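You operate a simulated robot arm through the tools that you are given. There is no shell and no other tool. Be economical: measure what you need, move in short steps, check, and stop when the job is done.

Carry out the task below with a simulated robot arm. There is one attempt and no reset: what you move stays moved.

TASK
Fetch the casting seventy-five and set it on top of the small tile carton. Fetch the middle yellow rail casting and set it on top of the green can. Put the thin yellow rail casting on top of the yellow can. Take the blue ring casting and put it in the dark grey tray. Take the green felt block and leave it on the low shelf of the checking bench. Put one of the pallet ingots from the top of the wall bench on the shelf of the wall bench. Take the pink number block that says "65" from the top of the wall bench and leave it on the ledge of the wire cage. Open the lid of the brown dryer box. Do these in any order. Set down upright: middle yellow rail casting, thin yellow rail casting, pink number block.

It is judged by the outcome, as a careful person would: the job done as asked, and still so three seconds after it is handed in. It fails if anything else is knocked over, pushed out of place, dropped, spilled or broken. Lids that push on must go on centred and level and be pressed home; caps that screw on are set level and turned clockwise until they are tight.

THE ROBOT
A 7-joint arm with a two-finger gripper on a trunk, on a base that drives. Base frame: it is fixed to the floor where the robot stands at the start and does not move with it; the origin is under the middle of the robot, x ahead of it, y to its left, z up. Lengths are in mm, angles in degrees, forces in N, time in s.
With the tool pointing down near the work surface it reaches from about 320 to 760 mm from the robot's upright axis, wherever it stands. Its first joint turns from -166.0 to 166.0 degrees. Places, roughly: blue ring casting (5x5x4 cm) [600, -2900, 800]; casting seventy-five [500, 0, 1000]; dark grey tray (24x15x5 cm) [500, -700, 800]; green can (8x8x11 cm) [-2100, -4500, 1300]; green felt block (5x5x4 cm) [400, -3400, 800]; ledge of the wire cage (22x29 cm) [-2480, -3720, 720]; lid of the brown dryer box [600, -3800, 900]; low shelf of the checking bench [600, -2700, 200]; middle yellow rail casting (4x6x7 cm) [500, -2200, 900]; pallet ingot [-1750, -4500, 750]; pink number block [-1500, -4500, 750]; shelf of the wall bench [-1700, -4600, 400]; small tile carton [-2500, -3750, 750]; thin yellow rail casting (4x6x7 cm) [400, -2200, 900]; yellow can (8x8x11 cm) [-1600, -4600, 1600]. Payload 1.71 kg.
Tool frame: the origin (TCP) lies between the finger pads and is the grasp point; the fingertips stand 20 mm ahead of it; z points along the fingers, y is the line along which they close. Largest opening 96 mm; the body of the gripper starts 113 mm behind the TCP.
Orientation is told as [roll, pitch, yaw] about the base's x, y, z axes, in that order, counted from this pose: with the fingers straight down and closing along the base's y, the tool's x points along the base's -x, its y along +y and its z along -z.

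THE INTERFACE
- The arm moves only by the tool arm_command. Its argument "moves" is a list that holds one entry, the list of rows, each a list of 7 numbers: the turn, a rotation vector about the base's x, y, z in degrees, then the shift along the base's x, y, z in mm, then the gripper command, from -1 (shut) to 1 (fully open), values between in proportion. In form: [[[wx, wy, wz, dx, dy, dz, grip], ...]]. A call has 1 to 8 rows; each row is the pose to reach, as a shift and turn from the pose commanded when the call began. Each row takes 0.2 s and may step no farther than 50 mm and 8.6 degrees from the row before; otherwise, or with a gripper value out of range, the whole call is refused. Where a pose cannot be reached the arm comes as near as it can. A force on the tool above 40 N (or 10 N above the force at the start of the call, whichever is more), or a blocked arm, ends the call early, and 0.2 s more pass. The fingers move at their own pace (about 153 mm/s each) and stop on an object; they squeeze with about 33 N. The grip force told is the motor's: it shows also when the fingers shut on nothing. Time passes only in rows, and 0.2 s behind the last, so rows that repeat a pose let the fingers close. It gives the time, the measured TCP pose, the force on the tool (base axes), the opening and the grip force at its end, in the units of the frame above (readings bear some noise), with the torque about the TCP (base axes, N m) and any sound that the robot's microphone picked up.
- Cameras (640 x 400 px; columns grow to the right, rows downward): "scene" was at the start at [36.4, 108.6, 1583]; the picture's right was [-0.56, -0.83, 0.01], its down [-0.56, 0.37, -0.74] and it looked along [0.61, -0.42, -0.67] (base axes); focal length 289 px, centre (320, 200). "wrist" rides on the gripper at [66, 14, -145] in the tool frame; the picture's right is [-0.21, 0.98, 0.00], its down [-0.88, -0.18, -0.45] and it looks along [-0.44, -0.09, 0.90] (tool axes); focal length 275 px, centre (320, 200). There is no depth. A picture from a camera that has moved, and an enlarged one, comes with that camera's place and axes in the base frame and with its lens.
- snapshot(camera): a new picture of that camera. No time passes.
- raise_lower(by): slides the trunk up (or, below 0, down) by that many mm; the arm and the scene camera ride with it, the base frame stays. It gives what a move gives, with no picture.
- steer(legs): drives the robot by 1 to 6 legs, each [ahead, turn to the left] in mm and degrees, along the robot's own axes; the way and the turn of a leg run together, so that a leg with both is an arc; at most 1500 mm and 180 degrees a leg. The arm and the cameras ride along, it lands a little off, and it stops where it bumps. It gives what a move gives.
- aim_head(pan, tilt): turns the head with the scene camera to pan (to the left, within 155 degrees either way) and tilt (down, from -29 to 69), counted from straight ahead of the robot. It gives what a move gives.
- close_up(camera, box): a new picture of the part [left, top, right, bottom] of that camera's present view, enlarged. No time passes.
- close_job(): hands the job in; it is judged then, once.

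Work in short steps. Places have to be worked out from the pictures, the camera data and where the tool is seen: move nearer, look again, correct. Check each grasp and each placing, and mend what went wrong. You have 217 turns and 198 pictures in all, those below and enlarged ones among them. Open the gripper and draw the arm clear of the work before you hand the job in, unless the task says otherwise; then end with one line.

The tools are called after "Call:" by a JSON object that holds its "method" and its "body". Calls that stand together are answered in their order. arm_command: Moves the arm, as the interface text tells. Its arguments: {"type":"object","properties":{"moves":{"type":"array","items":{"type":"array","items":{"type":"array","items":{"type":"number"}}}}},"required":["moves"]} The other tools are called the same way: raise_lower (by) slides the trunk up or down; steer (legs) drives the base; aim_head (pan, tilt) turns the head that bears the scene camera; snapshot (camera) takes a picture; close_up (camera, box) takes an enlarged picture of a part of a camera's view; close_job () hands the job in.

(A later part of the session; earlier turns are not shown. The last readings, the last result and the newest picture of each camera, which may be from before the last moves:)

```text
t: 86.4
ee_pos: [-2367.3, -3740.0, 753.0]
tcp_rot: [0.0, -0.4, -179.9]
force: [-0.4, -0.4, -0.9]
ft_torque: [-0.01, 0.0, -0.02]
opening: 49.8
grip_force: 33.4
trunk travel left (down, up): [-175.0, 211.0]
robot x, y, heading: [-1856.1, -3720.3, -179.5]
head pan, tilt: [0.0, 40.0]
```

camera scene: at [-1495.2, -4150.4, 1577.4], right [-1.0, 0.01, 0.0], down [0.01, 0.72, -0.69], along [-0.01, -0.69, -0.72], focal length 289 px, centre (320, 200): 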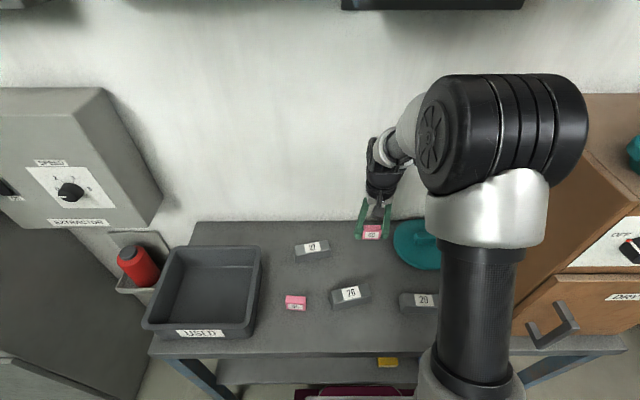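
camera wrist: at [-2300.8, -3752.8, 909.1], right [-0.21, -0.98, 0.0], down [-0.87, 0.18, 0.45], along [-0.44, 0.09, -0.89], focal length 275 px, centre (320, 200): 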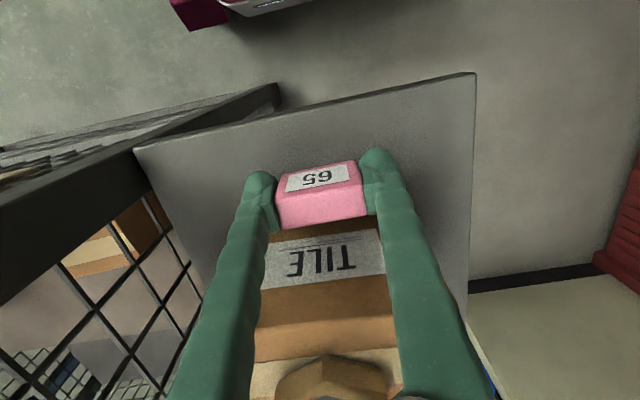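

No contact yet; 3 mm steps further.

Call:
{"method": "arm_command", "body": {"moves": [[[0, 0, 0, 0, 0, -3, -1], [0, 0, 0, 0, 0, -3, -1], [0, 0, 0, 0, 0, -5, -1], [0, 0, 0, 0, 0, -5, -1]]]}}

Call:
{"method": "close_up", "body": {"camera": "scene", "box": [340, 260, 440, 330]}}

```text
t: 87.4
ee_pos: [-2366.9, -3739.2, 747.3]
tcp_rot: [0.0, -0.4, -179.9]
force: [0.2, 0.2, -0.6]
ft_torque: [0.0, -0.01, -0.02]
opening: 50.3
grip_force: 32.9
trunk travel left (down, up): [-175.0, 211.0]
robot x, y, heading: [-1856.3, -3726.3, -179.4]
head pan, tilt: [0.0, 40.0]
```

```text
5.71 times, centred on (390, 295) of scene
camera zoom: at [-1906.7, -3878.0, 1584.6], right [-0.01, 1.0, 0.0], down [0.66, 0.0, -0.76], along [-0.76, 0.0, -0.66], focal length 1651 px, centre (-80, -343)
```

zoom: 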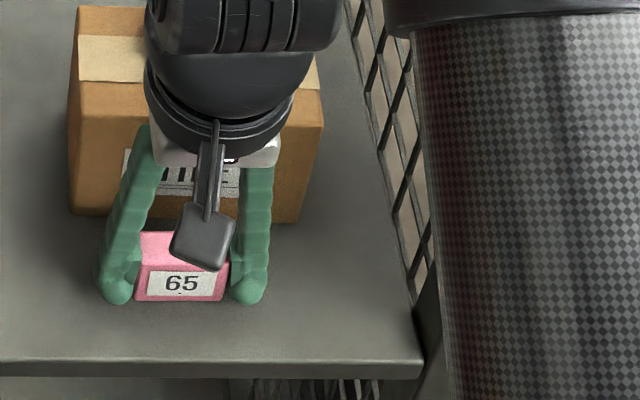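

Very near the ledge; continue in 2-3 mm steps.

Call:
{"method": "arm_command", "body": {"moves": [[[0, 0, 0, 0, 0, -2, -1], [0, 0, 0, 0, 0, -4, -1], [0, 0, 0, 0, 0, -4, -1]]]}}

```text
t: 88.2
ee_pos: [-2366.5, -3739.9, 744.6]
tcp_rot: [0.0, -0.6, -180.0]
force: [2.9, -1.0, 30.7]
ft_torque: [0.08, -0.18, -0.01]
opening: 49.9
grip_force: 32.4
trunk travel left (down, up): [-175.0, 211.0]
robot x, y, heading: [-1857.5, -3723.6, -179.8]
head pan, tilt: [0.0, 40.0]
```

Firm contact. Release and rise straight up.

Call:
{"method": "arm_command", "body": {"moves": [[[0, 0, 0, 0, 0, 2, -0.5], [0, 0, 0, 0, 0, 2, 0.5], [0, 0, 0, 0, 0, 2, 0.5], [0, 0, 0, 0, 0, 40, 0.5], [0, 0, 0, 0, 0, 85, 0.5], [0, 0, 0, 5, 0, 130, 0.5], [0, 0, 0, 20, 0, 170, 0.5], [0, 0, 0, 50, 0, 205, 0.5]]]}}

Call:
{"method": "snapshot", "body": {"camera": "wrist"}}

```text
t: 90.0
ee_pos: [-2316.1, -3740.7, 947.8]
tcp_rot: [0.0, -0.4, -180.1]
force: [1.1, -0.1, 0.3]
ft_torque: [0.01, 0.02, -0.02]
opening: 72.1
grip_force: 0.1
trunk travel left (down, up): [-175.0, 211.0]
robot x, y, heading: [-1859.4, -3726.0, -179.5]
head pan, tilt: [0.0, 40.0]
```

```text
159 pictures are left
camera wrist: at [-2249.0, -3754.1, 1092.7], right [-0.21, -0.98, 0.0], down [-0.87, 0.18, 0.45], along [-0.44, 0.09, -0.89], focal length 275 px, centre (320, 200)
```

wrist: 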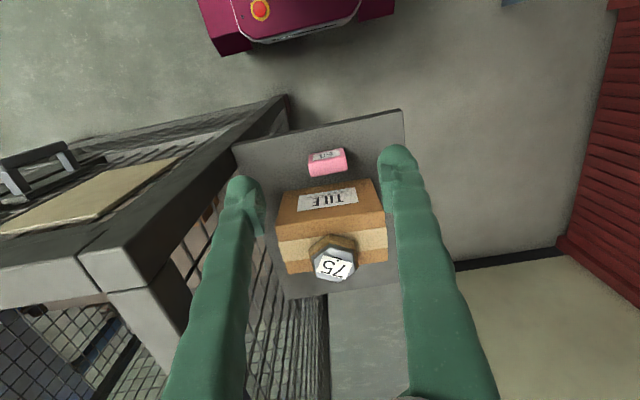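

Pink 65 stands upright on the ledge; bench top is thus ≈849. Now the ingot: retract first.

Call:
{"method": "arm_command", "body": {"moves": [[[0, 0, 0, 30, 0, 35, 0.5], [0, 0, 0, 60, 0, 70, 1], [0, 0, 0, 90, 0, 105, 1], [0, 0, 0, 120, 0, 140, 1], [0, 0, 0, 150, 0, 175, 1], [0, 0, 0, 170, 0, 215, 1]]]}}

```text
t: 91.4
ee_pos: [-2144.6, -3740.8, 1164.4]
tcp_rot: [0.0, -0.4, -179.9]
force: [0.3, 0.0, 0.2]
ft_torque: [0.0, 0.0, 0.04]
opening: 96.2
grip_force: 0.0
trunk travel left (down, up): [-175.0, 211.0]
robot x, y, heading: [-1856.6, -3720.8, -179.7]
head pan, tilt: [0.0, 40.0]
```

Drive to about [-1620,-3880] facing the bench; from there I can pick ingot 26 and also reach the shelf with a tilted tool.

Call:
{"method": "steer", "body": {"legs": [[0, 146.5], [285, 0], [0, -57]]}}

Call:
{"method": "aim_head", "body": {"pan": 5, "tilt": 40}}

Call:
{"method": "snapshot", "body": {"camera": "scene"}}

```text
t: 103.7
ee_pos: [-1600.8, -4170.6, 1163.3]
tcp_rot: [0.0, -0.5, -90.6]
force: [-1.2, -0.3, -0.3]
ft_torque: [-0.01, -0.02, 0.02]
opening: 96.0
grip_force: 0.0
trunk travel left (down, up): [-175.0, 211.0]
robot x, y, heading: [-1607.3, -3884.9, -90.3]
head pan, tilt: [0.0, 40.0]
```

```text
t: 104.4
ee_pos: [-1601.3, -4153.0, 1167.5]
tcp_rot: [0.0, -1.3, -90.5]
force: [0.2, 0.5, 0.3]
ft_torque: [0.0, 0.03, -0.01]
opening: 95.7
grip_force: 0.1
trunk travel left (down, up): [-175.0, 211.0]
robot x, y, heading: [-1606.8, -3880.3, -90.2]
head pan, tilt: [5.0, 40.0]
```

```text
158 pictures are left
camera scene: at [-1446.6, -3916.7, 1585.0], right [-1.0, -0.08, 0.0], down [-0.05, 0.65, -0.76], along [0.06, -0.76, -0.65], focal length 289 px, centre (320, 200)
```

scene: 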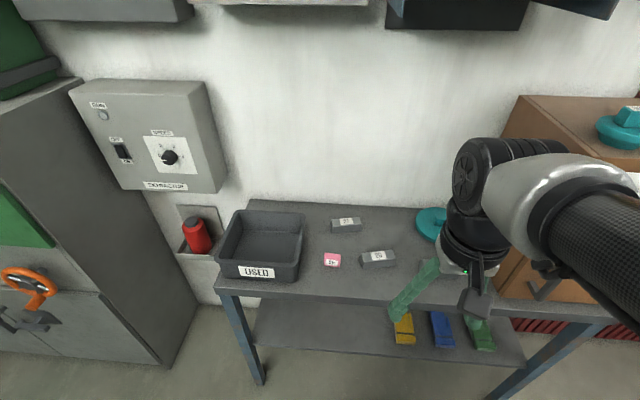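

Shelf at z≈412, front edge y≈-4385, free for x>-1680. Ingot 26 at about [-1580,-4485], axis ~15° off x. I move above it while yawing so that the fingers close across it.

Call:
{"method": "arm_command", "body": {"moves": [[[0, 0, -8.5, 3, -40, -18, 1], [0, 0, -17, 6, -80, -36, 1], [0, 0, -25.5, 9, -120, -54, 1], [0, 0, -34, 12, -160, -72, 1], [0, 0, -42.5, 15, -200, -90, 1], [0, 0, -51, 18, -240, -108, 1], [0, 0, -59.5, 21, -280, -126, 1], [0, 0, -68, 23, -320, -144, 1]]]}}

Call:
{"method": "snapshot", "body": {"camera": "wrist"}}

```text
t: 106.2
ee_pos: [-1576.7, -4472.1, 1023.4]
tcp_rot: [-0.1, -1.3, -158.7]
force: [0.8, -0.9, 0.9]
ft_torque: [0.02, 0.03, -0.02]
opening: 96.0
grip_force: 0.1
trunk travel left (down, up): [-175.0, 211.0]
robot x, y, heading: [-1605.6, -3880.3, -90.2]
head pan, tilt: [5.0, 40.0]
```

```text
157 pictures are left
camera wrist: at [-1508.2, -4460.3, 1166.4], right [0.16, -0.99, 0.0], down [-0.87, -0.14, 0.46], along [-0.46, -0.08, -0.89], focal length 275 px, centre (320, 200)
```

wrist: 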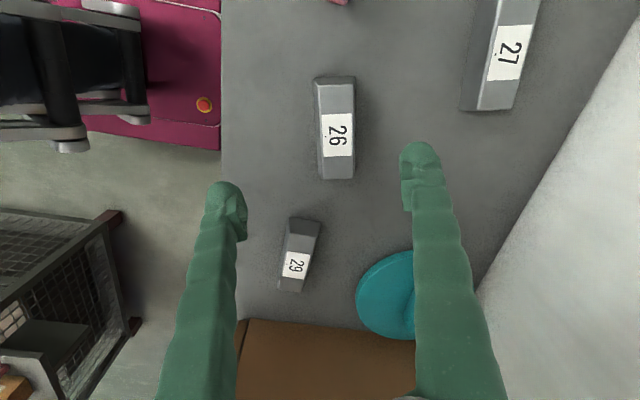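

Ingot centre ≈[-1577,-4491], axis 12.7°. I align, and descend to z≈875.

Call:
{"method": "arm_command", "body": {"moves": [[[0.2, -0.6, -4, 0, -10, -35, 1], [0.4, -1.2, -8.4, 0, -19, -70, 1], [0.4, -1.2, -8.4, 0, -19, -110, 1], [0.4, -1.2, -8.4, 0, -19, -130, 1], [0.4, -1.2, -8.4, 0, -19, -130, 1]]]}}

Call:
{"method": "snapshot", "body": {"camera": "wrist"}}

```text
t: 107.4
ee_pos: [-1578.2, -4489.4, 893.8]
tcp_rot: [-0.2, 0.1, -167.0]
force: [0.4, 0.4, -0.3]
ft_torque: [-0.01, -0.01, 0.03]
opening: 96.1
grip_force: 0.1
trunk travel left (down, up): [-175.0, 211.0]
robot x, y, heading: [-1613.1, -3880.5, -90.3]
head pan, tilt: [5.0, 40.0]
```

```text
156 pictures are left
camera wrist: at [-1510.4, -4488.2, 1038.0], right [0.02, -1.0, 0.0], down [-0.9, -0.02, 0.45], along [-0.45, -0.01, -0.9], focal length 275 px, centre (320, 200)
```

wrist: 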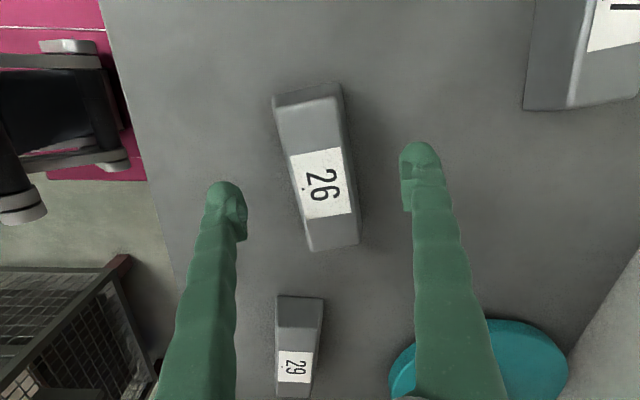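

Aligned. Lower to z≈875, close, lift.

Call:
{"method": "arm_command", "body": {"moves": [[[0, 0, 0, 0, 0, -19, 1], [0, 0, 0, 0, 0, -19, 1], [0, 0, 0, 0, 0, -19, -1], [0, 0, 0, 0, 0, -19, -1], [0, 0, 0, 0, 0, -19, -1], [0, 0, 0, 0, 0, 20, -1], [0, 0, 0, 0, 0, 60, -1], [0, 0, 0, 0, 0, 60, -1]]]}}

Call:
{"method": "snapshot", "body": {"camera": "wrist"}}

```text
t: 109.2
ee_pos: [-1576.8, -4490.7, 954.8]
tcp_rot: [0.0, 0.1, -166.9]
force: [0.0, -0.6, -3.9]
ft_torque: [0.01, -0.01, -0.01]
opening: 41.5
grip_force: 33.0
trunk travel left (down, up): [-175.0, 211.0]
robot x, y, heading: [-1608.3, -3879.0, -90.4]
head pan, tilt: [5.0, 40.0]
```

```text
155 pictures are left
camera wrist: at [-1510.1, -4489.0, 1098.8], right [0.02, -1.0, 0.0], down [-0.9, -0.02, 0.45], along [-0.45, -0.01, -0.9], focal length 275 px, centre (320, 200)
```

wrist: 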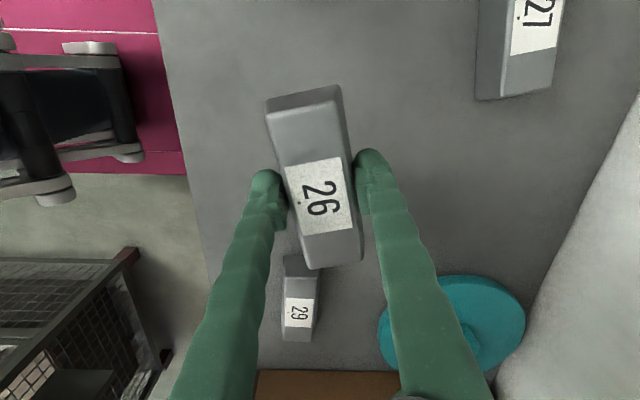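

Held. Rotate the ingot to lie along y.

Call:
{"method": "arm_command", "body": {"moves": [[[0, 0, 8.5, 0, 3, 0, -1], [0, 0, 17, 0, 6, 0, -1], [0, 0, 25.5, 0, 9, 0, -1], [0, 0, 34, 0, 12, 0, -1], [0, 0, 42.5, 0, 15, 0, -1], [0, 0, 51, 0, 18, 0, -1], [0, 0, 59.5, 0, 21, 0, -1], [0, 0, 68, 0, 24, 0, -1]]]}}

Call:
{"method": "arm_command", "body": {"moves": [[[0, 0, 4.5, 0, 0, -30, -1], [0, 0, 9, 0, 0, -60, -1], [0, 0, 9, 0, 0, -72, -1], [0, 0, 9, 0, 0, -76, -1], [0, 0, 9, 0, 0, -78, -1], [0, 0, 9, 0, 0, -78, -1]]]}}

Call:
{"method": "snapshot", "body": {"camera": "wrist"}}

```text
t: 111.0
ee_pos: [-1577.5, -4467.4, 953.5]
tcp_rot: [-0.2, 0.0, -98.8]
force: [0.0, 0.1, -3.3]
ft_torque: [0.0, 0.02, 0.02]
opening: 41.2
grip_force: 33.3
trunk travel left (down, up): [-175.0, 211.0]
robot x, y, heading: [-1610.5, -3878.6, -90.4]
head pan, tilt: [5.0, 40.0]
```

```text
t: 112.4
ee_pos: [-1576.9, -4466.7, 875.8]
tcp_rot: [0.0, 0.2, -90.0]
force: [0.5, 0.1, -4.2]
ft_torque: [0.02, 0.0, 0.03]
opening: 41.3
grip_force: 33.0
trunk travel left (down, up): [-175.0, 211.0]
robot x, y, heading: [-1608.5, -3880.5, -90.4]
head pan, tilt: [5.0, 40.0]
```

```text
154 pictures are left
camera wrist: at [-1563.1, -4400.9, 1020.4], right [0.98, -0.21, 0.0], down [-0.18, -0.88, 0.44], along [-0.09, -0.43, -0.9], focal length 275 px, centre (320, 200)
```

wrist: 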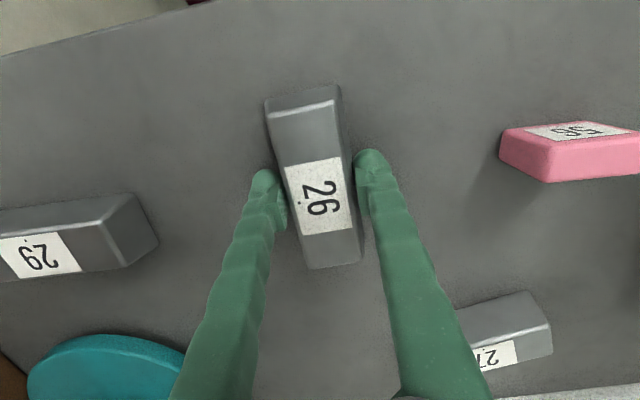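

Almost touching. Lower 2 mm, release, then tilt the tool in place by 40° about x with fingers straddling the ingot.

Call:
{"method": "arm_command", "body": {"moves": [[[0, 0, 0, 0, 0, -2, -1], [0, 0, 0, 0, 0, -2, -1], [0, 0, 0, 0, 0, -2, 0.2], [0, 0, 0, 0, 0, 0, 0.8], [0, 0, 0, 0, 0, 0, 0.8]]]}}

Call:
{"method": "arm_command", "body": {"moves": [[[-8, 0, 0, 0, 0, 0, 0.8], [-16, 0, 0, 0, 0, 1, 0.8], [-24, 0, 0, 0, 0, 2, 0.8], [-32, 0, 0, 0, 0, 2, 0.8], [-40, 0, 0, 0, 0, 2, 0.8], [-40, 0, 0, 0, 0, 2, 0.8]]]}}

Call:
{"method": "snapshot", "body": {"camera": "wrist"}}

```text
t: 113.6
ee_pos: [-1577.6, -4467.2, 876.0]
tcp_rot: [0.0, 0.0, -90.0]
force: [0.8, 0.4, 0.2]
ft_torque: [-0.02, 0.01, 0.0]
opening: 86.5
grip_force: 0.1
trunk travel left (down, up): [-175.0, 211.0]
robot x, y, heading: [-1607.6, -3880.6, -90.5]
head pan, tilt: [5.0, 40.0]
```

```text
t: 115.0
ee_pos: [-1577.2, -4466.3, 877.8]
tcp_rot: [-0.1, -40.0, -90.0]
force: [0.3, 0.8, 0.4]
ft_torque: [-0.03, 0.03, -0.01]
opening: 86.4
grip_force: 0.0
trunk travel left (down, up): [-175.0, 211.0]
robot x, y, heading: [-1609.4, -3878.9, -90.3]
head pan, tilt: [5.0, 40.0]
```

```text
153 pictures are left
camera wrist: at [-1563.7, -4322.2, 946.4], right [0.98, -0.16, 0.13], down [-0.18, -0.39, 0.9], along [-0.09, -0.91, -0.41], focal length 275 px, centre (320, 200)
```

wrist: 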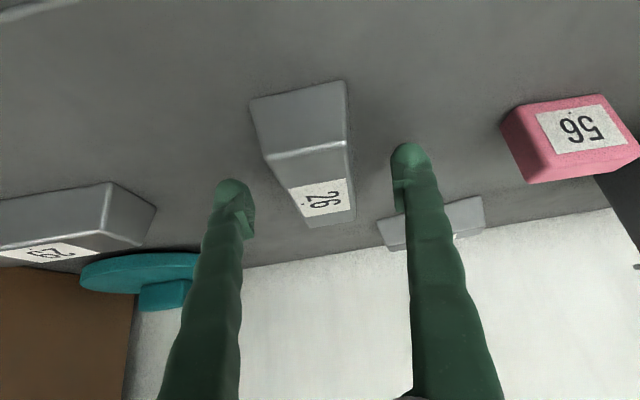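

The ingot sits between tilted fingers. Close and lift 80.

Call:
{"method": "arm_command", "body": {"moves": [[[0, 0, 0, 0, 0, 0, -1], [0, 0, 0, 0, 0, 0, -1], [0, 0, 0, 0, 0, 0, -1], [0, 0, 0, 0, 0, 40, -1], [0, 0, 0, 0, 0, 80, -1], [0, 0, 0, 0, 0, 80, -1]]]}}

Call:
{"method": "snapshot", "body": {"camera": "wrist"}}

Call:
{"method": "snapshot", "body": {"camera": "scene"}}

```text
t: 116.4
ee_pos: [-1578.6, -4467.4, 957.4]
tcp_rot: [-0.2, -39.9, -89.8]
force: [-0.1, -0.1, -3.2]
ft_torque: [0.03, -0.02, 0.01]
opening: 40.2
grip_force: 33.2
trunk travel left (down, up): [-175.0, 211.0]
robot x, y, heading: [-1605.0, -3879.6, -90.5]
head pan, tilt: [5.0, 40.0]
```

```text
152 pictures are left
camera wrist: at [-1563.0, -4322.4, 1026.5], right [0.98, -0.16, 0.13], down [-0.18, -0.39, 0.9], along [-0.09, -0.91, -0.41], focal length 275 px, centre (320, 200)
```

wrist: 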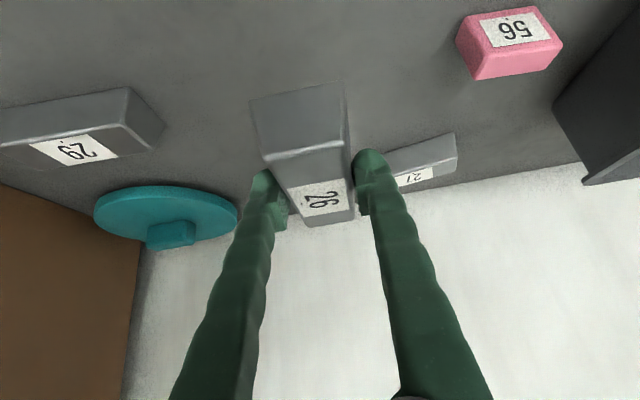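

```text
151 pictures are left
camera scene: at [-1446.7, -3930.9, 1584.6], right [-1.0, -0.08, 0.0], down [-0.05, 0.65, -0.75], along [0.06, -0.75, -0.66], focal length 289 px, centre (320, 200)
```

scene: 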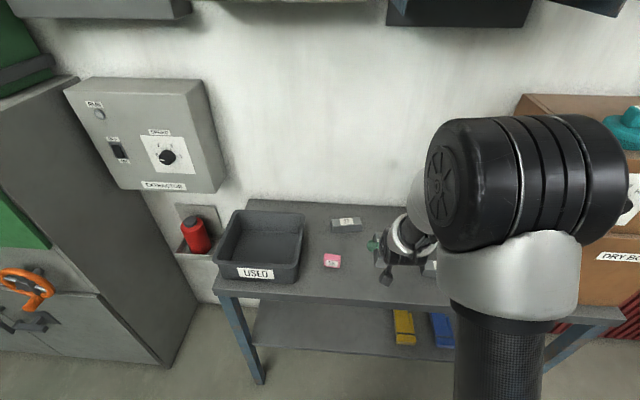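

Held level. Back off 270 mm and lower the trunk fully.

Call:
{"method": "steer", "body": {"legs": [[-270, 0]]}}

Call:
{"method": "raise_lower", "body": {"by": -175}}

```text
t: 118.4
ee_pos: [-1574.5, -4193.8, 959.1]
tcp_rot: [0.1, -40.0, -89.9]
force: [-0.5, 0.2, -3.9]
ft_torque: [-0.02, 0.01, 0.0]
opening: 40.6
grip_force: 32.8
trunk travel left (down, up): [-175.0, 211.0]
robot x, y, heading: [-1606.6, -3607.2, -90.3]
head pan, tilt: [5.0, 40.0]
```

```text
t: 120.4
ee_pos: [-1574.7, -4180.0, 791.7]
tcp_rot: [0.0, -40.9, -89.8]
force: [0.1, 0.3, -3.2]
ft_torque: [-0.03, 0.0, -0.01]
opening: 40.2
grip_force: 33.0
trunk travel left (down, up): [0.0, 386.0]
robot x, y, heading: [-1611.2, -3608.2, -90.2]
head pan, tilt: [5.0, 40.0]
```

Lower the arm to about z 480 in the open.

Call:
{"method": "arm_command", "body": {"moves": [[[0, 0, 0, 0, 0, -44, -1], [0, 0, 0, 0, 0, -88, -1], [0, 0, 0, 0, 0, -132, -1], [0, 0, 0, 0, 0, -176, -1], [0, 0, 0, 0, 0, -220, -1], [0, 0, 0, 0, 0, -264, -1], [0, 0, 0, 0, 0, -300, -1], [0, 0, 0, 0, 0, -300, -1]]]}}

Call:
{"method": "snapshot", "body": {"camera": "wrist"}}

Call:
{"method": "snapshot", "body": {"camera": "scene"}}

```text
t: 122.2
ee_pos: [-1575.4, -4181.9, 491.4]
tcp_rot: [-0.1, -40.9, -89.8]
force: [-0.8, 0.1, -4.5]
ft_torque: [-0.01, 0.0, 0.03]
opening: 39.8
grip_force: 33.3
trunk travel left (down, up): [0.0, 386.0]
robot x, y, heading: [-1608.3, -3611.6, -90.3]
head pan, tilt: [5.0, 40.0]
```

```text
150 pictures are left
camera wrist: at [-1561.4, -4036.1, 557.3], right [0.98, -0.15, 0.13], down [-0.18, -0.37, 0.91], along [-0.09, -0.92, -0.39], focal length 275 px, centre (320, 200)
```

wrist: 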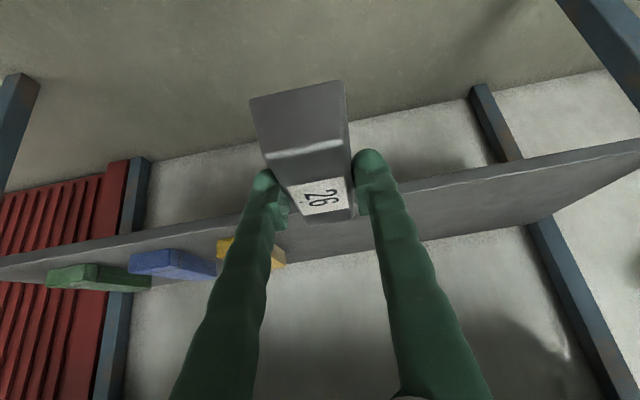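

```text
149 pictures are left
camera scene: at [-1445.6, -3656.9, 1410.0], right [-1.0, -0.09, 0.0], down [-0.06, 0.65, -0.75], along [0.07, -0.75, -0.66], focal length 289 px, centre (320, 200)
```

scene: 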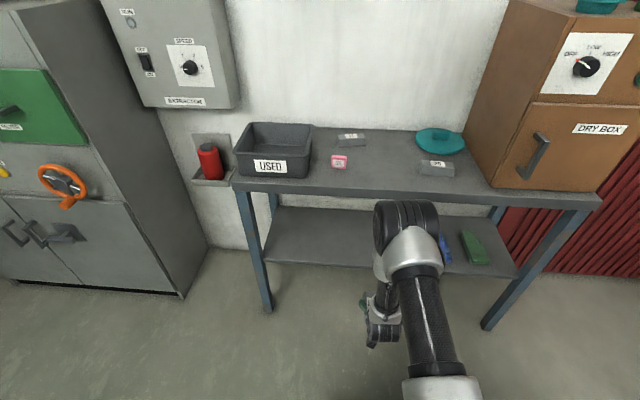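

The elbow hangs low near the bench-edge height. I raise the trunk back by 250 and lower the arm instead, so that the elbow stays above the bench top.

Call:
{"method": "raise_lower", "body": {"by": 250}}

Call:
{"method": "arm_command", "body": {"moves": [[[0, 0, 0, 0, 0, -44, -1], [0, 0, 0, 0, 0, -88, -1], [0, 0, 0, 0, 0, -132, -1], [0, 0, 0, 0, 0, -176, -1], [0, 0, 0, 0, 0, -220, -1], [0, 0, 0, 0, 0, -255, -1], [0, 0, 0, 0, 0, -255, -1]]]}}

Call:
{"method": "snapshot", "body": {"camera": "scene"}}

```text
t: 124.7
ee_pos: [-1575.0, -4182.2, 740.6]
tcp_rot: [-0.2, -40.8, -89.8]
force: [0.1, 0.0, -3.8]
ft_torque: [0.0, 0.0, -0.03]
opening: 39.8
grip_force: 33.1
trunk travel left (down, up): [-250.0, 136.0]
robot x, y, heading: [-1611.0, -3608.5, -90.2]
head pan, tilt: [5.0, 40.0]
```

```text
t: 126.3
ee_pos: [-1572.7, -4181.3, 483.9]
tcp_rot: [0.0, -40.9, -89.8]
force: [-1.0, 1.1, -4.0]
ft_torque: [0.03, -0.01, 0.0]
opening: 40.0
grip_force: 33.2
trunk travel left (down, up): [-250.0, 136.0]
robot x, y, heading: [-1608.6, -3610.5, -90.1]
head pan, tilt: [5.0, 40.0]
```

```text
148 pictures are left
camera scene: at [-1445.6, -3660.8, 1658.8], right [-1.0, -0.09, 0.0], down [-0.06, 0.65, -0.76], along [0.07, -0.75, -0.66], focal length 289 px, centre (320, 200)
```

scene: 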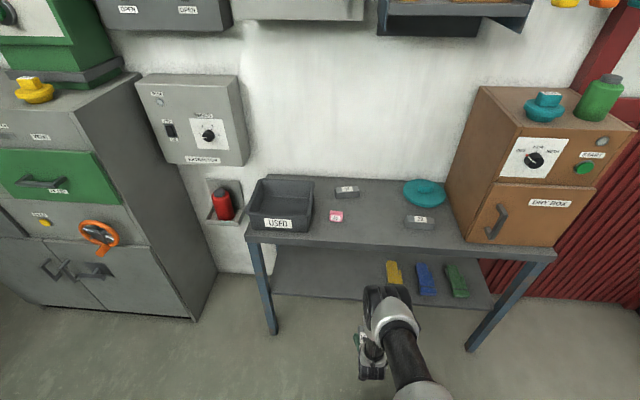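

The elbow is well above, but the forearm would be near the bench edge if I drove in. Instead I extend the arm from here, keeping z≈485.

Call:
{"method": "arm_command", "body": {"moves": [[[0, 0, 0, 0, -40, 0, -1], [0, 0, 0, 0, -80, 0, -1], [0, 0, 0, 0, -120, 0, -1], [0, 0, 0, 0, -160, 0, -1], [0, 0, 0, 0, -160, 0, -1]]]}}

Call:
{"method": "snapshot", "body": {"camera": "scene"}}

Call:
{"method": "snapshot", "body": {"camera": "wrist"}}

```text
t: 127.5
ee_pos: [-1572.4, -4343.6, 480.2]
tcp_rot: [0.2, -40.7, -89.8]
force: [-0.7, -0.1, -3.6]
ft_torque: [0.02, 0.03, -0.04]
opening: 39.6
grip_force: 32.9
trunk travel left (down, up): [-250.0, 136.0]
robot x, y, heading: [-1606.3, -3609.6, -90.0]
head pan, tilt: [5.0, 40.0]
```

```text
147 pictures are left
camera scene: at [-1445.7, -3661.0, 1658.8], right [-1.0, -0.09, 0.0], down [-0.06, 0.65, -0.76], along [0.07, -0.75, -0.66], focal length 289 px, centre (320, 200)
```

scene: 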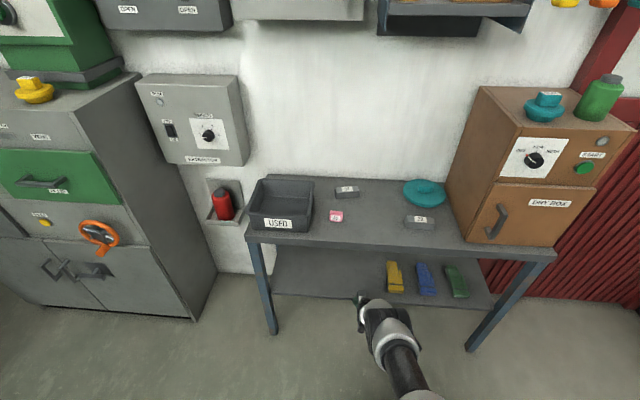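

```text
146 pictures are left
camera wrist: at [-1559.3, -4199.3, 547.2], right [0.98, -0.15, 0.14], down [-0.18, -0.37, 0.91], along [-0.09, -0.92, -0.39], focal length 275 px, centre (320, 200)
```

wrist: 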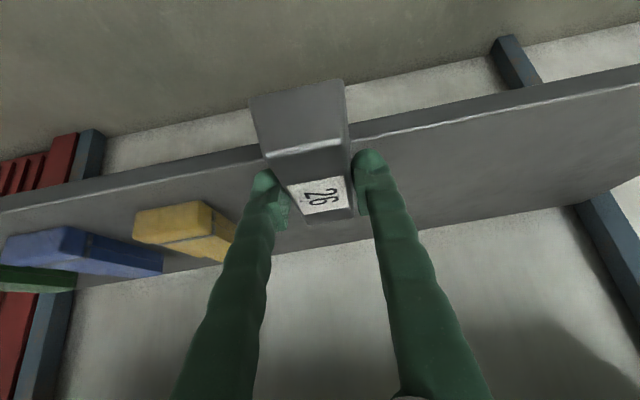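

Path under the bench is clear. Shelf front edge ≈-4400, z≈405; extend another 145 mm.

Call:
{"method": "arm_command", "body": {"moves": [[[0, 0, 0, 0, -40, 0, -1], [0, 0, 0, 0, -80, 0, -1], [0, 0, 0, 0, -120, 0, -1], [0, 0, 0, 0, -145, 0, -1], [0, 0, 0, 0, -145, 0, -1]]]}}

Call:
{"method": "snapshot", "body": {"camera": "wrist"}}

```text
t: 128.7
ee_pos: [-1573.3, -4399.4, 521.9]
tcp_rot: [0.0, -40.9, -89.8]
force: [-0.5, -0.3, -3.2]
ft_torque: [0.0, -0.02, -0.02]
opening: 39.7
grip_force: 33.2
out of reach, approached as far as the arm can: row 1, 2, 3, 4, 5
trunk travel left (down, up): [-250.0, 136.0]
robot x, y, heading: [-1605.5, -3610.0, -90.1]
head pan, tilt: [5.0, 40.0]
```

```text
145 pictures are left
camera wrist: at [-1559.2, -4255.0, 589.1], right [0.98, -0.15, 0.14], down [-0.18, -0.37, 0.91], along [-0.09, -0.92, -0.39], focal length 275 px, centre (320, 200)
```

wrist: 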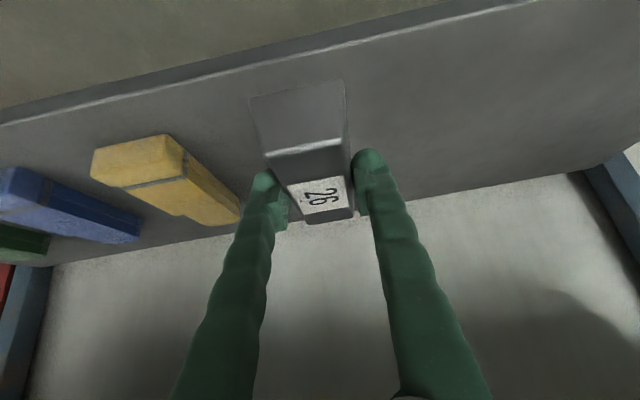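

Reach limit. I lower the trunk 45 mm (ingot bottom then ≈450, above the shelf) and drive forward 90 mm.

Call:
{"method": "raise_lower", "body": {"by": -45}}

Call:
{"method": "steer", "body": {"legs": [[90, 0]]}}

Call:
{"method": "snapshot", "body": {"camera": "wrist"}}

Call:
{"method": "snapshot", "body": {"camera": "scene"}}

```text
t: 129.6
ee_pos: [-1572.6, -4399.4, 478.1]
tcp_rot: [0.1, -40.8, -89.8]
force: [-0.7, -0.2, -4.4]
ft_torque: [0.02, 0.05, -0.02]
opening: 39.6
grip_force: 32.6
trunk travel left (down, up): [-205.0, 181.0]
robot x, y, heading: [-1605.9, -3610.3, -89.8]
head pan, tilt: [5.0, 40.0]
```

```text
t: 130.7
ee_pos: [-1572.0, -4490.8, 477.8]
tcp_rot: [0.1, -40.8, -89.8]
force: [-0.3, 0.4, -3.7]
ft_torque: [0.0, -0.05, -0.02]
opening: 39.5
grip_force: 33.1
trunk travel left (down, up): [-205.0, 181.0]
robot x, y, heading: [-1606.4, -3698.1, -90.3]
head pan, tilt: [5.0, 40.0]
```

```text
144 pictures are left
camera wrist: at [-1559.2, -4345.1, 544.4], right [0.98, -0.15, 0.14], down [-0.18, -0.37, 0.91], along [-0.09, -0.91, -0.39], focal length 275 px, centre (320, 200)
```

wrist: 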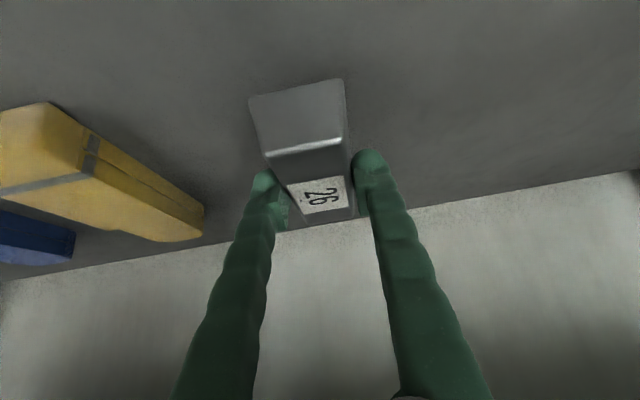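

```text
143 pictures are left
camera scene: at [-1445.7, -3751.5, 1614.2], right [-1.0, -0.09, 0.0], down [-0.06, 0.65, -0.75], along [0.07, -0.75, -0.66], focal length 289 px, centre (320, 200)
```

scene: 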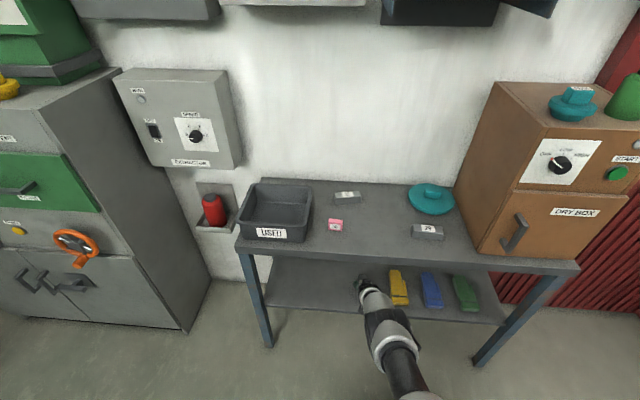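

Fully over the shelf. Lower with the trunk: first 30 mm.

Call:
{"method": "raise_lower", "body": {"by": -32}}

Call:
{"method": "snapshot", "body": {"camera": "wrist"}}

```text
t: 131.5
ee_pos: [-1573.3, -4488.0, 455.0]
tcp_rot: [-0.1, -41.6, -89.8]
force: [-1.0, -0.6, -3.5]
ft_torque: [0.03, 0.03, -0.01]
opening: 39.2
grip_force: 33.1
trunk travel left (down, up): [-173.0, 213.0]
robot x, y, heading: [-1608.7, -3698.4, -89.8]
head pan, tilt: [5.0, 40.0]
```

```text
142 pictures are left
camera wrist: at [-1559.5, -4342.6, 518.8], right [0.98, -0.15, 0.14], down [-0.18, -0.36, 0.91], along [-0.09, -0.92, -0.38], focal length 275 px, centre (320, 200)
```

wrist: 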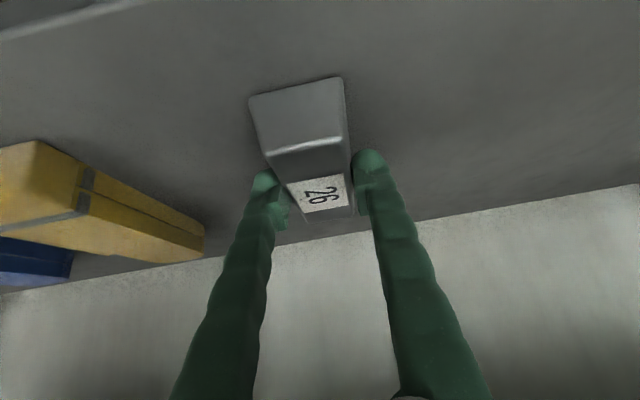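

Continue lowering in small steps.

Call:
{"method": "raise_lower", "body": {"by": -10}}

Call:
{"method": "raise_lower", "body": {"by": -5}}

```text
t: 132.1
ee_pos: [-1572.2, -4490.8, 450.8]
tcp_rot: [0.0, -42.4, -89.8]
force: [-1.6, 1.7, 23.9]
ft_torque: [-0.48, 0.08, -0.02]
opening: 39.2
grip_force: 32.5
trunk travel left (down, up): [-163.0, 223.0]
robot x, y, heading: [-1608.1, -3697.9, -90.1]
head pan, tilt: [5.0, 40.0]
```

```text
t: 132.6
ee_pos: [-1572.9, -4491.8, 445.7]
tcp_rot: [0.1, -42.3, -89.8]
force: [-2.8, -7.5, 27.5]
ft_torque: [-0.83, 0.09, 0.0]
opening: 41.0
grip_force: 33.3
trunk travel left (down, up): [-158.0, 228.0]
robot x, y, heading: [-1612.6, -3699.5, -89.9]
head pan, tilt: [5.0, 40.0]
```

Contact (≈27 N). Open the fingers and look.

Call:
{"method": "arm_command", "body": {"moves": [[[0, 0, 0, 0, 0, 0, -0.1], [0, 0, 0, 0, 0, 0, 0.2], [0, 0, 0, 0, 0, 0, 0.2]]]}}

Call:
{"method": "snapshot", "body": {"camera": "wrist"}}

```text
t: 133.4
ee_pos: [-1572.2, -4487.2, 440.1]
tcp_rot: [0.1, -41.6, -89.9]
force: [10.2, 1.3, 13.7]
ft_torque: [-0.01, 0.23, 0.03]
opening: 50.9
grip_force: 0.0
trunk travel left (down, up): [-158.0, 228.0]
robot x, y, heading: [-1604.8, -3694.8, -90.2]
head pan, tilt: [5.0, 40.0]
```

```text
141 pictures are left
camera wrist: at [-1559.0, -4341.3, 504.4], right [0.98, -0.15, 0.14], down [-0.18, -0.36, 0.92], along [-0.09, -0.92, -0.38], focal length 275 px, centre (320, 200)
```

wrist: 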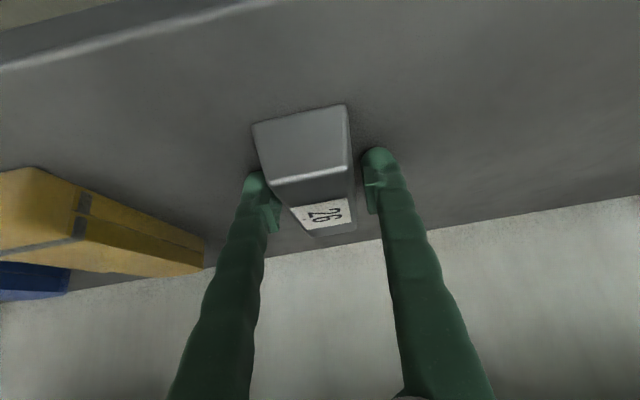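

Ingot rests on the shelf. Raise slightly, open wider, and back out.

Call:
{"method": "raise_lower", "body": {"by": 12}}

Call:
{"method": "arm_command", "body": {"moves": [[[0, 0, 0, 0, 0, 0, 0.8], [0, 0, 0, 0, 0, 0, 0.8]]]}}

Call:
{"method": "steer", "body": {"legs": [[-300, 0]]}}

Call:
{"method": "snapshot", "body": {"camera": "wrist"}}

Call:
{"method": "snapshot", "body": {"camera": "scene"}}

```text
t: 134.0
ee_pos: [-1573.1, -4486.7, 449.4]
tcp_rot: [0.0, -41.6, -89.8]
force: [0.2, 0.3, 0.3]
ft_torque: [-0.02, 0.01, -0.02]
opening: 57.9
grip_force: 0.0
trunk travel left (down, up): [-170.0, 216.0]
robot x, y, heading: [-1605.7, -3698.7, -90.2]
head pan, tilt: [5.0, 40.0]
```

```text
t: 134.6
ee_pos: [-1572.9, -4488.9, 451.6]
tcp_rot: [0.0, -41.8, -89.7]
force: [0.0, -0.1, 0.0]
ft_torque: [-0.02, -0.01, 0.0]
opening: 86.5
grip_force: 0.1
trunk travel left (down, up): [-170.0, 216.0]
robot x, y, heading: [-1608.3, -3699.0, -89.8]
head pan, tilt: [5.0, 40.0]
```

```text
t: 136.8
ee_pos: [-1571.8, -4188.8, 451.5]
tcp_rot: [-0.1, -41.7, -89.9]
force: [-0.5, -0.2, 0.9]
ft_torque: [-0.01, 0.0, 0.01]
opening: 86.3
grip_force: 0.0
trunk travel left (down, up): [-170.0, 216.0]
robot x, y, heading: [-1606.8, -3401.6, -90.0]
head pan, tilt: [5.0, 40.0]
```

```text
140 pictures are left
camera wrist: at [-1558.6, -4042.6, 516.3], right [0.98, -0.15, 0.14], down [-0.18, -0.36, 0.92], along [-0.09, -0.92, -0.38], focal length 275 px, centre (320, 200)
```

wrist: 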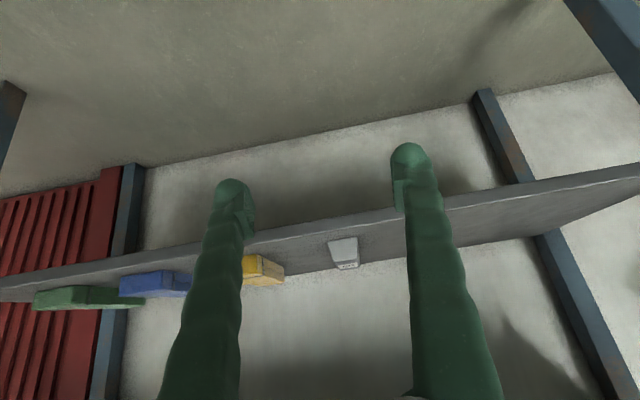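

```text
139 pictures are left
camera scene: at [-1445.4, -3449.5, 1579.7], right [-1.0, -0.09, 0.0], down [-0.06, 0.65, -0.76], along [0.07, -0.75, -0.66], focal length 289 px, centre (320, 200)
```

scene: 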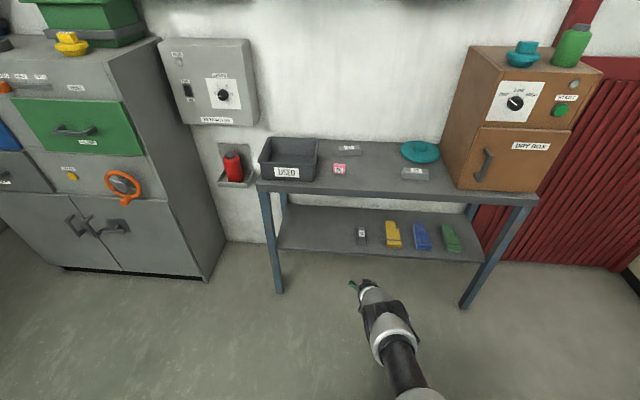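

Ingot is safely on the shelf. Return the arm to a compact upright carry pose.

Call:
{"method": "arm_command", "body": {"moves": [[[5.2, 0, 0, 0, 25, 40, 0.8], [10.4, 0, 0, 0, 50, 80, 0.8], [15.6, 0, 0, 0, 75, 120, 1], [20.8, 0, 0, 0, 100, 160, 1], [26, 0, 0, 0, 125, 200, 1], [31.2, 0, 0, 0, 150, 240, 1], [36.4, 0, 0, 0, 175, 280, 1], [41.7, 0, 0, 0, 200, 320, 1]]]}}

Call:
{"method": "arm_command", "body": {"moves": [[[0, 0, 0, 0, 25, 42, 1], [0, 0, 0, 0, 50, 84, 1], [0, 0, 0, 0, 75, 126, 1], [0, 0, 0, 0, 100, 168, 1], [0, 0, 0, 0, 125, 210, 1], [0, 0, 0, 0, 150, 252, 1], [0, 0, 0, 0, 175, 294, 1], [0, 0, 0, 0, 205, 330, 1]]]}}

```text
t: 138.6
ee_pos: [-1571.8, -3982.5, 785.3]
tcp_rot: [0.2, -0.7, -89.9]
force: [0.4, -0.3, 0.3]
ft_torque: [-0.02, 0.01, 0.02]
opening: 95.7
grip_force: 0.1
trunk travel left (down, up): [-170.0, 216.0]
robot x, y, heading: [-1610.4, -3400.5, -90.1]
head pan, tilt: [5.0, 40.0]
```

```text
t: 140.4
ee_pos: [-1571.9, -3773.2, 1115.9]
tcp_rot: [0.2, -1.0, -89.8]
force: [0.6, 1.0, -0.5]
ft_torque: [-0.04, 0.01, -0.03]
opening: 96.0
grip_force: 0.1
trunk travel left (down, up): [-170.0, 216.0]
robot x, y, heading: [-1606.9, -3398.0, -89.9]
head pan, tilt: [5.0, 40.0]
```

Next, the checking-bench side. Turn to face +x, drive to about [-450,-3400], and survey.

Call:
{"method": "steer", "body": {"legs": [[0, 90], [1150, 0]]}}

Call:
{"method": "aim_head", "body": {"pan": 0, "tilt": 30}}

Call:
{"method": "snapshot", "body": {"camera": "scene"}}

Call:
{"method": "aim_head", "body": {"pan": 50, "tilt": 30}}

Call:
{"method": "snapshot", "body": {"camera": "scene"}}

```text
t: 151.2
ee_pos: [-84.5, -3361.6, 1113.5]
tcp_rot: [0.2, -0.9, 0.3]
force: [0.5, 0.2, -0.5]
ft_torque: [0.0, 0.03, -0.03]
opening: 96.0
grip_force: 0.1
trunk travel left (down, up): [-170.0, 216.0]
robot x, y, heading: [-461.1, -3400.8, 0.2]
head pan, tilt: [5.0, 40.0]
```

```text
t: 151.9
ee_pos: [-101.7, -3362.9, 1118.6]
tcp_rot: [0.2, -1.9, 0.3]
force: [-0.1, 0.0, 0.1]
ft_torque: [-0.01, -0.11, -0.01]
opening: 96.1
grip_force: 0.0
trunk travel left (down, up): [-170.0, 216.0]
robot x, y, heading: [-458.3, -3399.1, 0.4]
head pan, tilt: [0.0, 30.0]
```

```text
138 pictures are left
camera scene: at [-405.9, -3243.7, 1594.9], right [0.0, -1.0, 0.0], down [-0.51, 0.0, -0.86], along [0.86, 0.0, -0.51], focal length 289 px, centre (320, 200)
```

scene: 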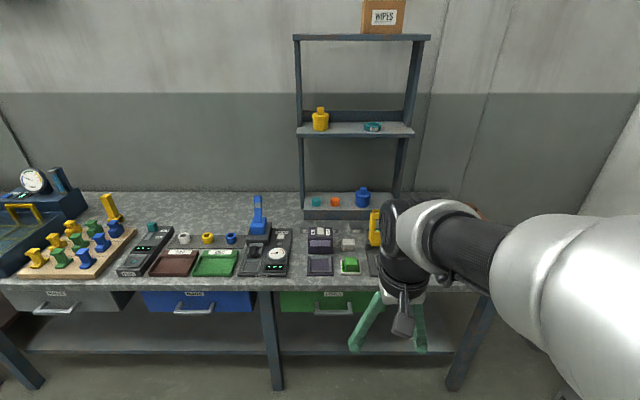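

```text
t: 153.1
ee_pos: [-101.7, -3362.3, 1120.2]
tcp_rot: [0.1, -1.9, 0.3]
force: [-0.1, 0.0, 0.0]
ft_torque: [0.0, -0.01, 0.05]
opening: 96.2
grip_force: 0.1
trunk travel left (down, up): [-170.0, 216.0]
robot x, y, heading: [-458.9, -3391.8, 0.4]
head pan, tilt: [50.0, 30.0]
```

```text
137 pictures are left
camera scene: at [-437.1, -3174.6, 1595.5], right [0.77, -0.64, -0.01], down [-0.34, -0.38, -0.86], along [0.55, 0.66, -0.51], focal length 289 px, centre (320, 200)
```

scene: 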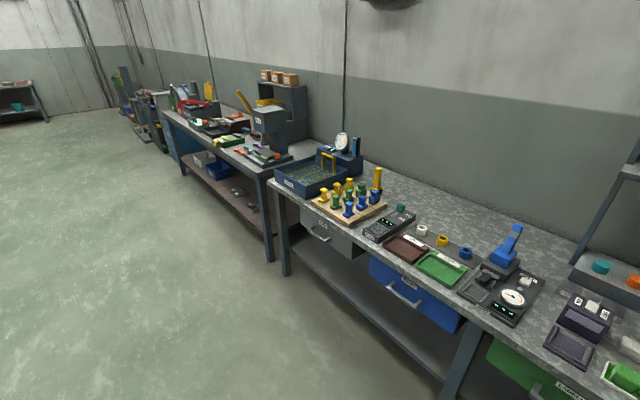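

Zoom on the rail-casting board from here.

Call:
{"method": "close_up", "body": {"camera": "scene", "box": [290, 130, 490, 270]}}

Call:
{"method": "aim_head", "body": {"pan": -10, "tilt": 35}}

Call:
{"method": "close_up", "body": {"camera": "scene", "box": [160, 130, 400, 290]}}

```text
2.86 times, centred on (390, 200) of scene
camera zoom: at [-437.1, -3174.6, 1595.5], right [0.77, -0.64, -0.01], down [-0.34, -0.38, -0.86], along [0.55, 0.66, -0.51], focal length 826 px, centre (120, 200)
```

zoom: 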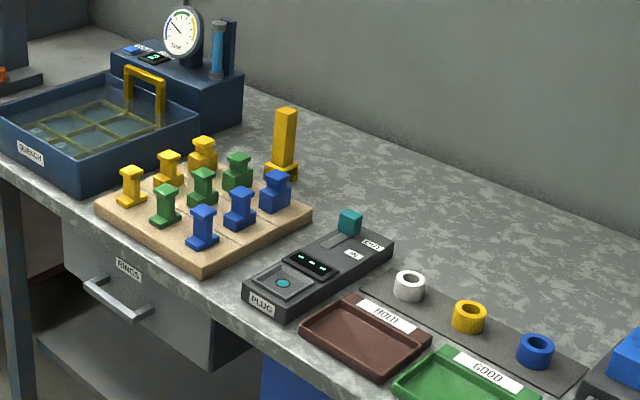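

```text
t: 154.4
ee_pos: [-102.4, -3361.0, 1120.5]
tcp_rot: [0.2, -1.8, 0.3]
force: [0.4, 1.1, 0.9]
ft_torque: [0.01, 0.01, 0.01]
opening: 96.1
grip_force: 0.0
trunk travel left (down, up): [-170.0, 216.0]
robot x, y, heading: [-460.4, -3402.7, 0.1]
head pan, tilt: [-10.0, 35.0]
```

```text
2.50 times, centred on (280, 210) of scene
camera zoom: at [-408.5, -3259.0, 1587.2], right [-0.17, -0.99, 0.0], down [-0.58, 0.1, -0.81], along [0.8, -0.14, -0.59], focal length 722 px, centre (420, 175)
```

zoom: 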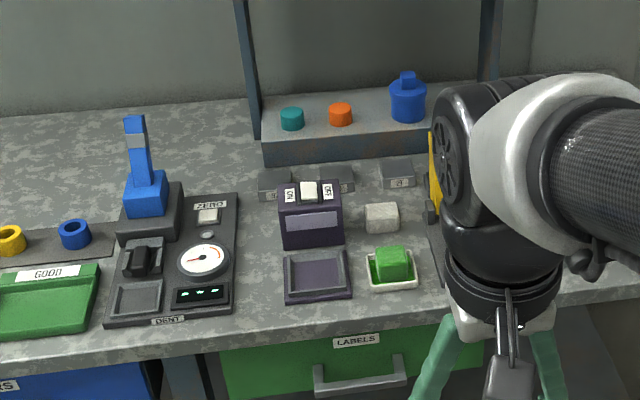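

Yellow rails: thin at front, middle next, thick at the rear. Green felt block sits in a white tray at ≈[355,-3348]. Drive 200 mm closer, then move the arm over it.

Call:
{"method": "steer", "body": {"legs": [[200, 0]]}}

Call:
{"method": "arm_command", "body": {"moves": [[[0, 0, 0, 35, 2, -15, 1], [0, 0, 0, 70, 4, -30, 1], [0, 0, 0, 105, 6, -45, 1], [0, 0, 0, 140, 8, -60, 1], [0, 0, 0, 175, 10, -75, 1], [0, 0, 0, 210, 12, -90, 1], [0, 0, 0, 245, 14, -100, 1], [0, 0, 0, 245, 14, -100, 1]]]}}

Call:
{"method": "snapshot", "body": {"camera": "wrist"}}

```text
t: 156.0
ee_pos: [92.2, -3361.9, 1121.9]
tcp_rot: [0.2, -2.1, 0.3]
force: [1.1, -0.2, 0.7]
ft_torque: [-0.01, 0.06, -0.02]
opening: 95.9
grip_force: 0.1
trunk travel left (down, up): [-170.0, 216.0]
robot x, y, heading: [-259.1, -3401.6, -0.0]
head pan, tilt: [-10.0, 35.0]
```

```text
t: 157.8
ee_pos: [330.6, -3348.6, 1024.6]
tcp_rot: [0.2, -2.5, 0.3]
force: [-0.8, -0.3, 0.2]
ft_torque: [0.01, 0.0, 0.03]
opening: 96.1
grip_force: 0.1
trunk travel left (down, up): [-170.0, 216.0]
robot x, y, heading: [-263.6, -3401.8, 0.4]
head pan, tilt: [-10.0, 35.0]
```

```text
134 pictures are left
camera wrist: at [259.3, -3335.4, 1166.1], right [0.2, 0.98, 0.01], down [0.86, -0.18, 0.48], along [0.47, -0.09, -0.88], focal length 275 px, centre (320, 200)
```

wrist: 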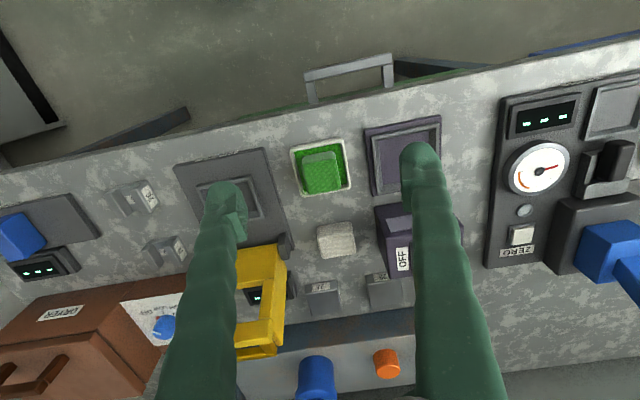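

Felt at ≈[370,-3352]; its neighbours are close, so I narrow the opening to ~68 mm and come down to z≈950 to look.

Call:
{"method": "arm_command", "body": {"moves": [[[0, 1.2, 0, 13, -1, -25, 0.42], [0, 2.4, 0, 26, -3, -50, 0.42], [0, 2.4, 0, 38, -3, -74, 0.42], [0, 2.4, 0, 38, -3, -74, 0.42]]]}}

Call:
{"method": "snapshot", "body": {"camera": "wrist"}}

Call:
{"method": "snapshot", "body": {"camera": "scene"}}

```text
t: 158.8
ee_pos: [368.8, -3352.7, 949.9]
tcp_rot: [0.2, -0.1, 0.2]
force: [-0.1, -0.2, -0.6]
ft_torque: [-0.03, 0.0, 0.0]
opening: 68.0
grip_force: 0.1
trunk travel left (down, up): [-170.0, 216.0]
robot x, y, heading: [-262.7, -3398.1, -0.0]
head pan, tilt: [-10.0, 35.0]
```

```text
133 pictures are left
camera wrist: at [302.3, -3338.4, 1094.9], right [0.2, 0.98, 0.0], down [0.88, -0.18, 0.45], along [0.44, -0.09, -0.9], focal length 275 px, centre (320, 200)
```

wrist: 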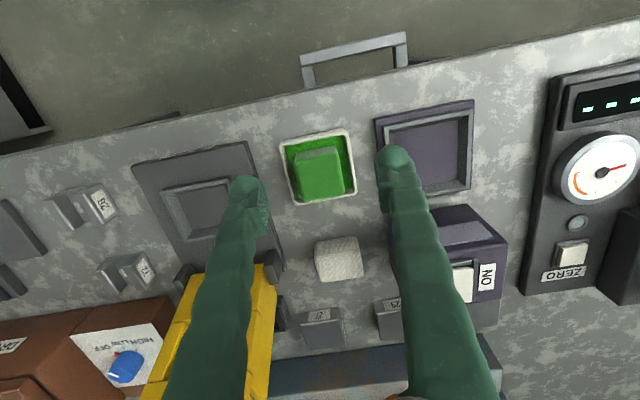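

```text
132 pictures are left
camera scene: at [-208.5, -3258.8, 1587.2], right [-0.17, -0.98, 0.0], down [-0.58, 0.1, -0.81], along [0.8, -0.14, -0.59], focal length 289 px, centre (320, 200)
```

scene: 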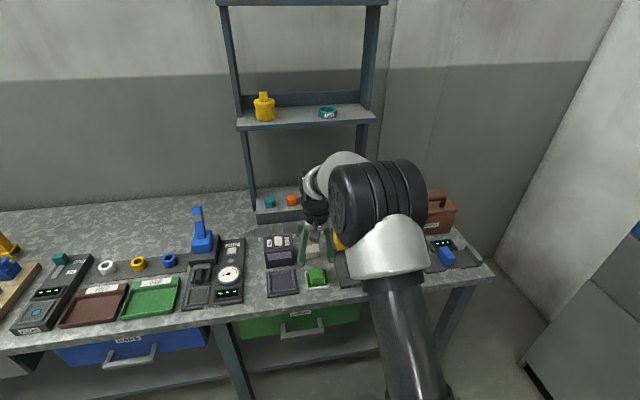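

Combining views gives felt top z≈835, x≈400 (bench ~795). Move to [397,-3357], z≈885 and look again.

Call:
{"method": "arm_command", "body": {"moves": [[[0, 0, 0, 15, -2, -35, 0.42], [0, 0, 0, 28, -4, -65, 0.42], [0, 0, 0, 28, -4, -65, 0.42]]]}}

Call:
{"method": "snapshot", "body": {"camera": "wrist"}}

```text
t: 159.6
ee_pos: [396.0, -3356.4, 884.7]
tcp_rot: [0.2, -0.2, 0.2]
force: [-0.2, 0.4, -0.4]
ft_torque: [-0.01, 0.04, -0.03]
opening: 67.8
grip_force: 0.1
trunk travel left (down, up): [-170.0, 216.0]
robot x, y, heading: [-259.9, -3403.5, 0.0]
head pan, tilt: [-10.0, 35.0]
```

```text
131 pictures are left
camera wrist: at [329.9, -3343.0, 1028.9], right [0.2, 0.98, 0.0], down [0.88, -0.18, 0.45], along [0.44, -0.09, -0.9], focal length 275 px, centre (320, 200)
```

wrist: 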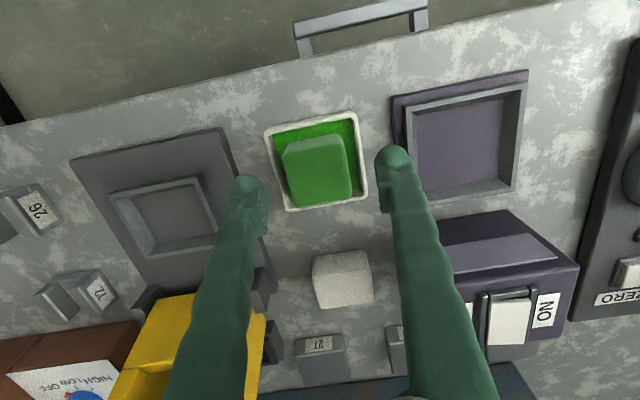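

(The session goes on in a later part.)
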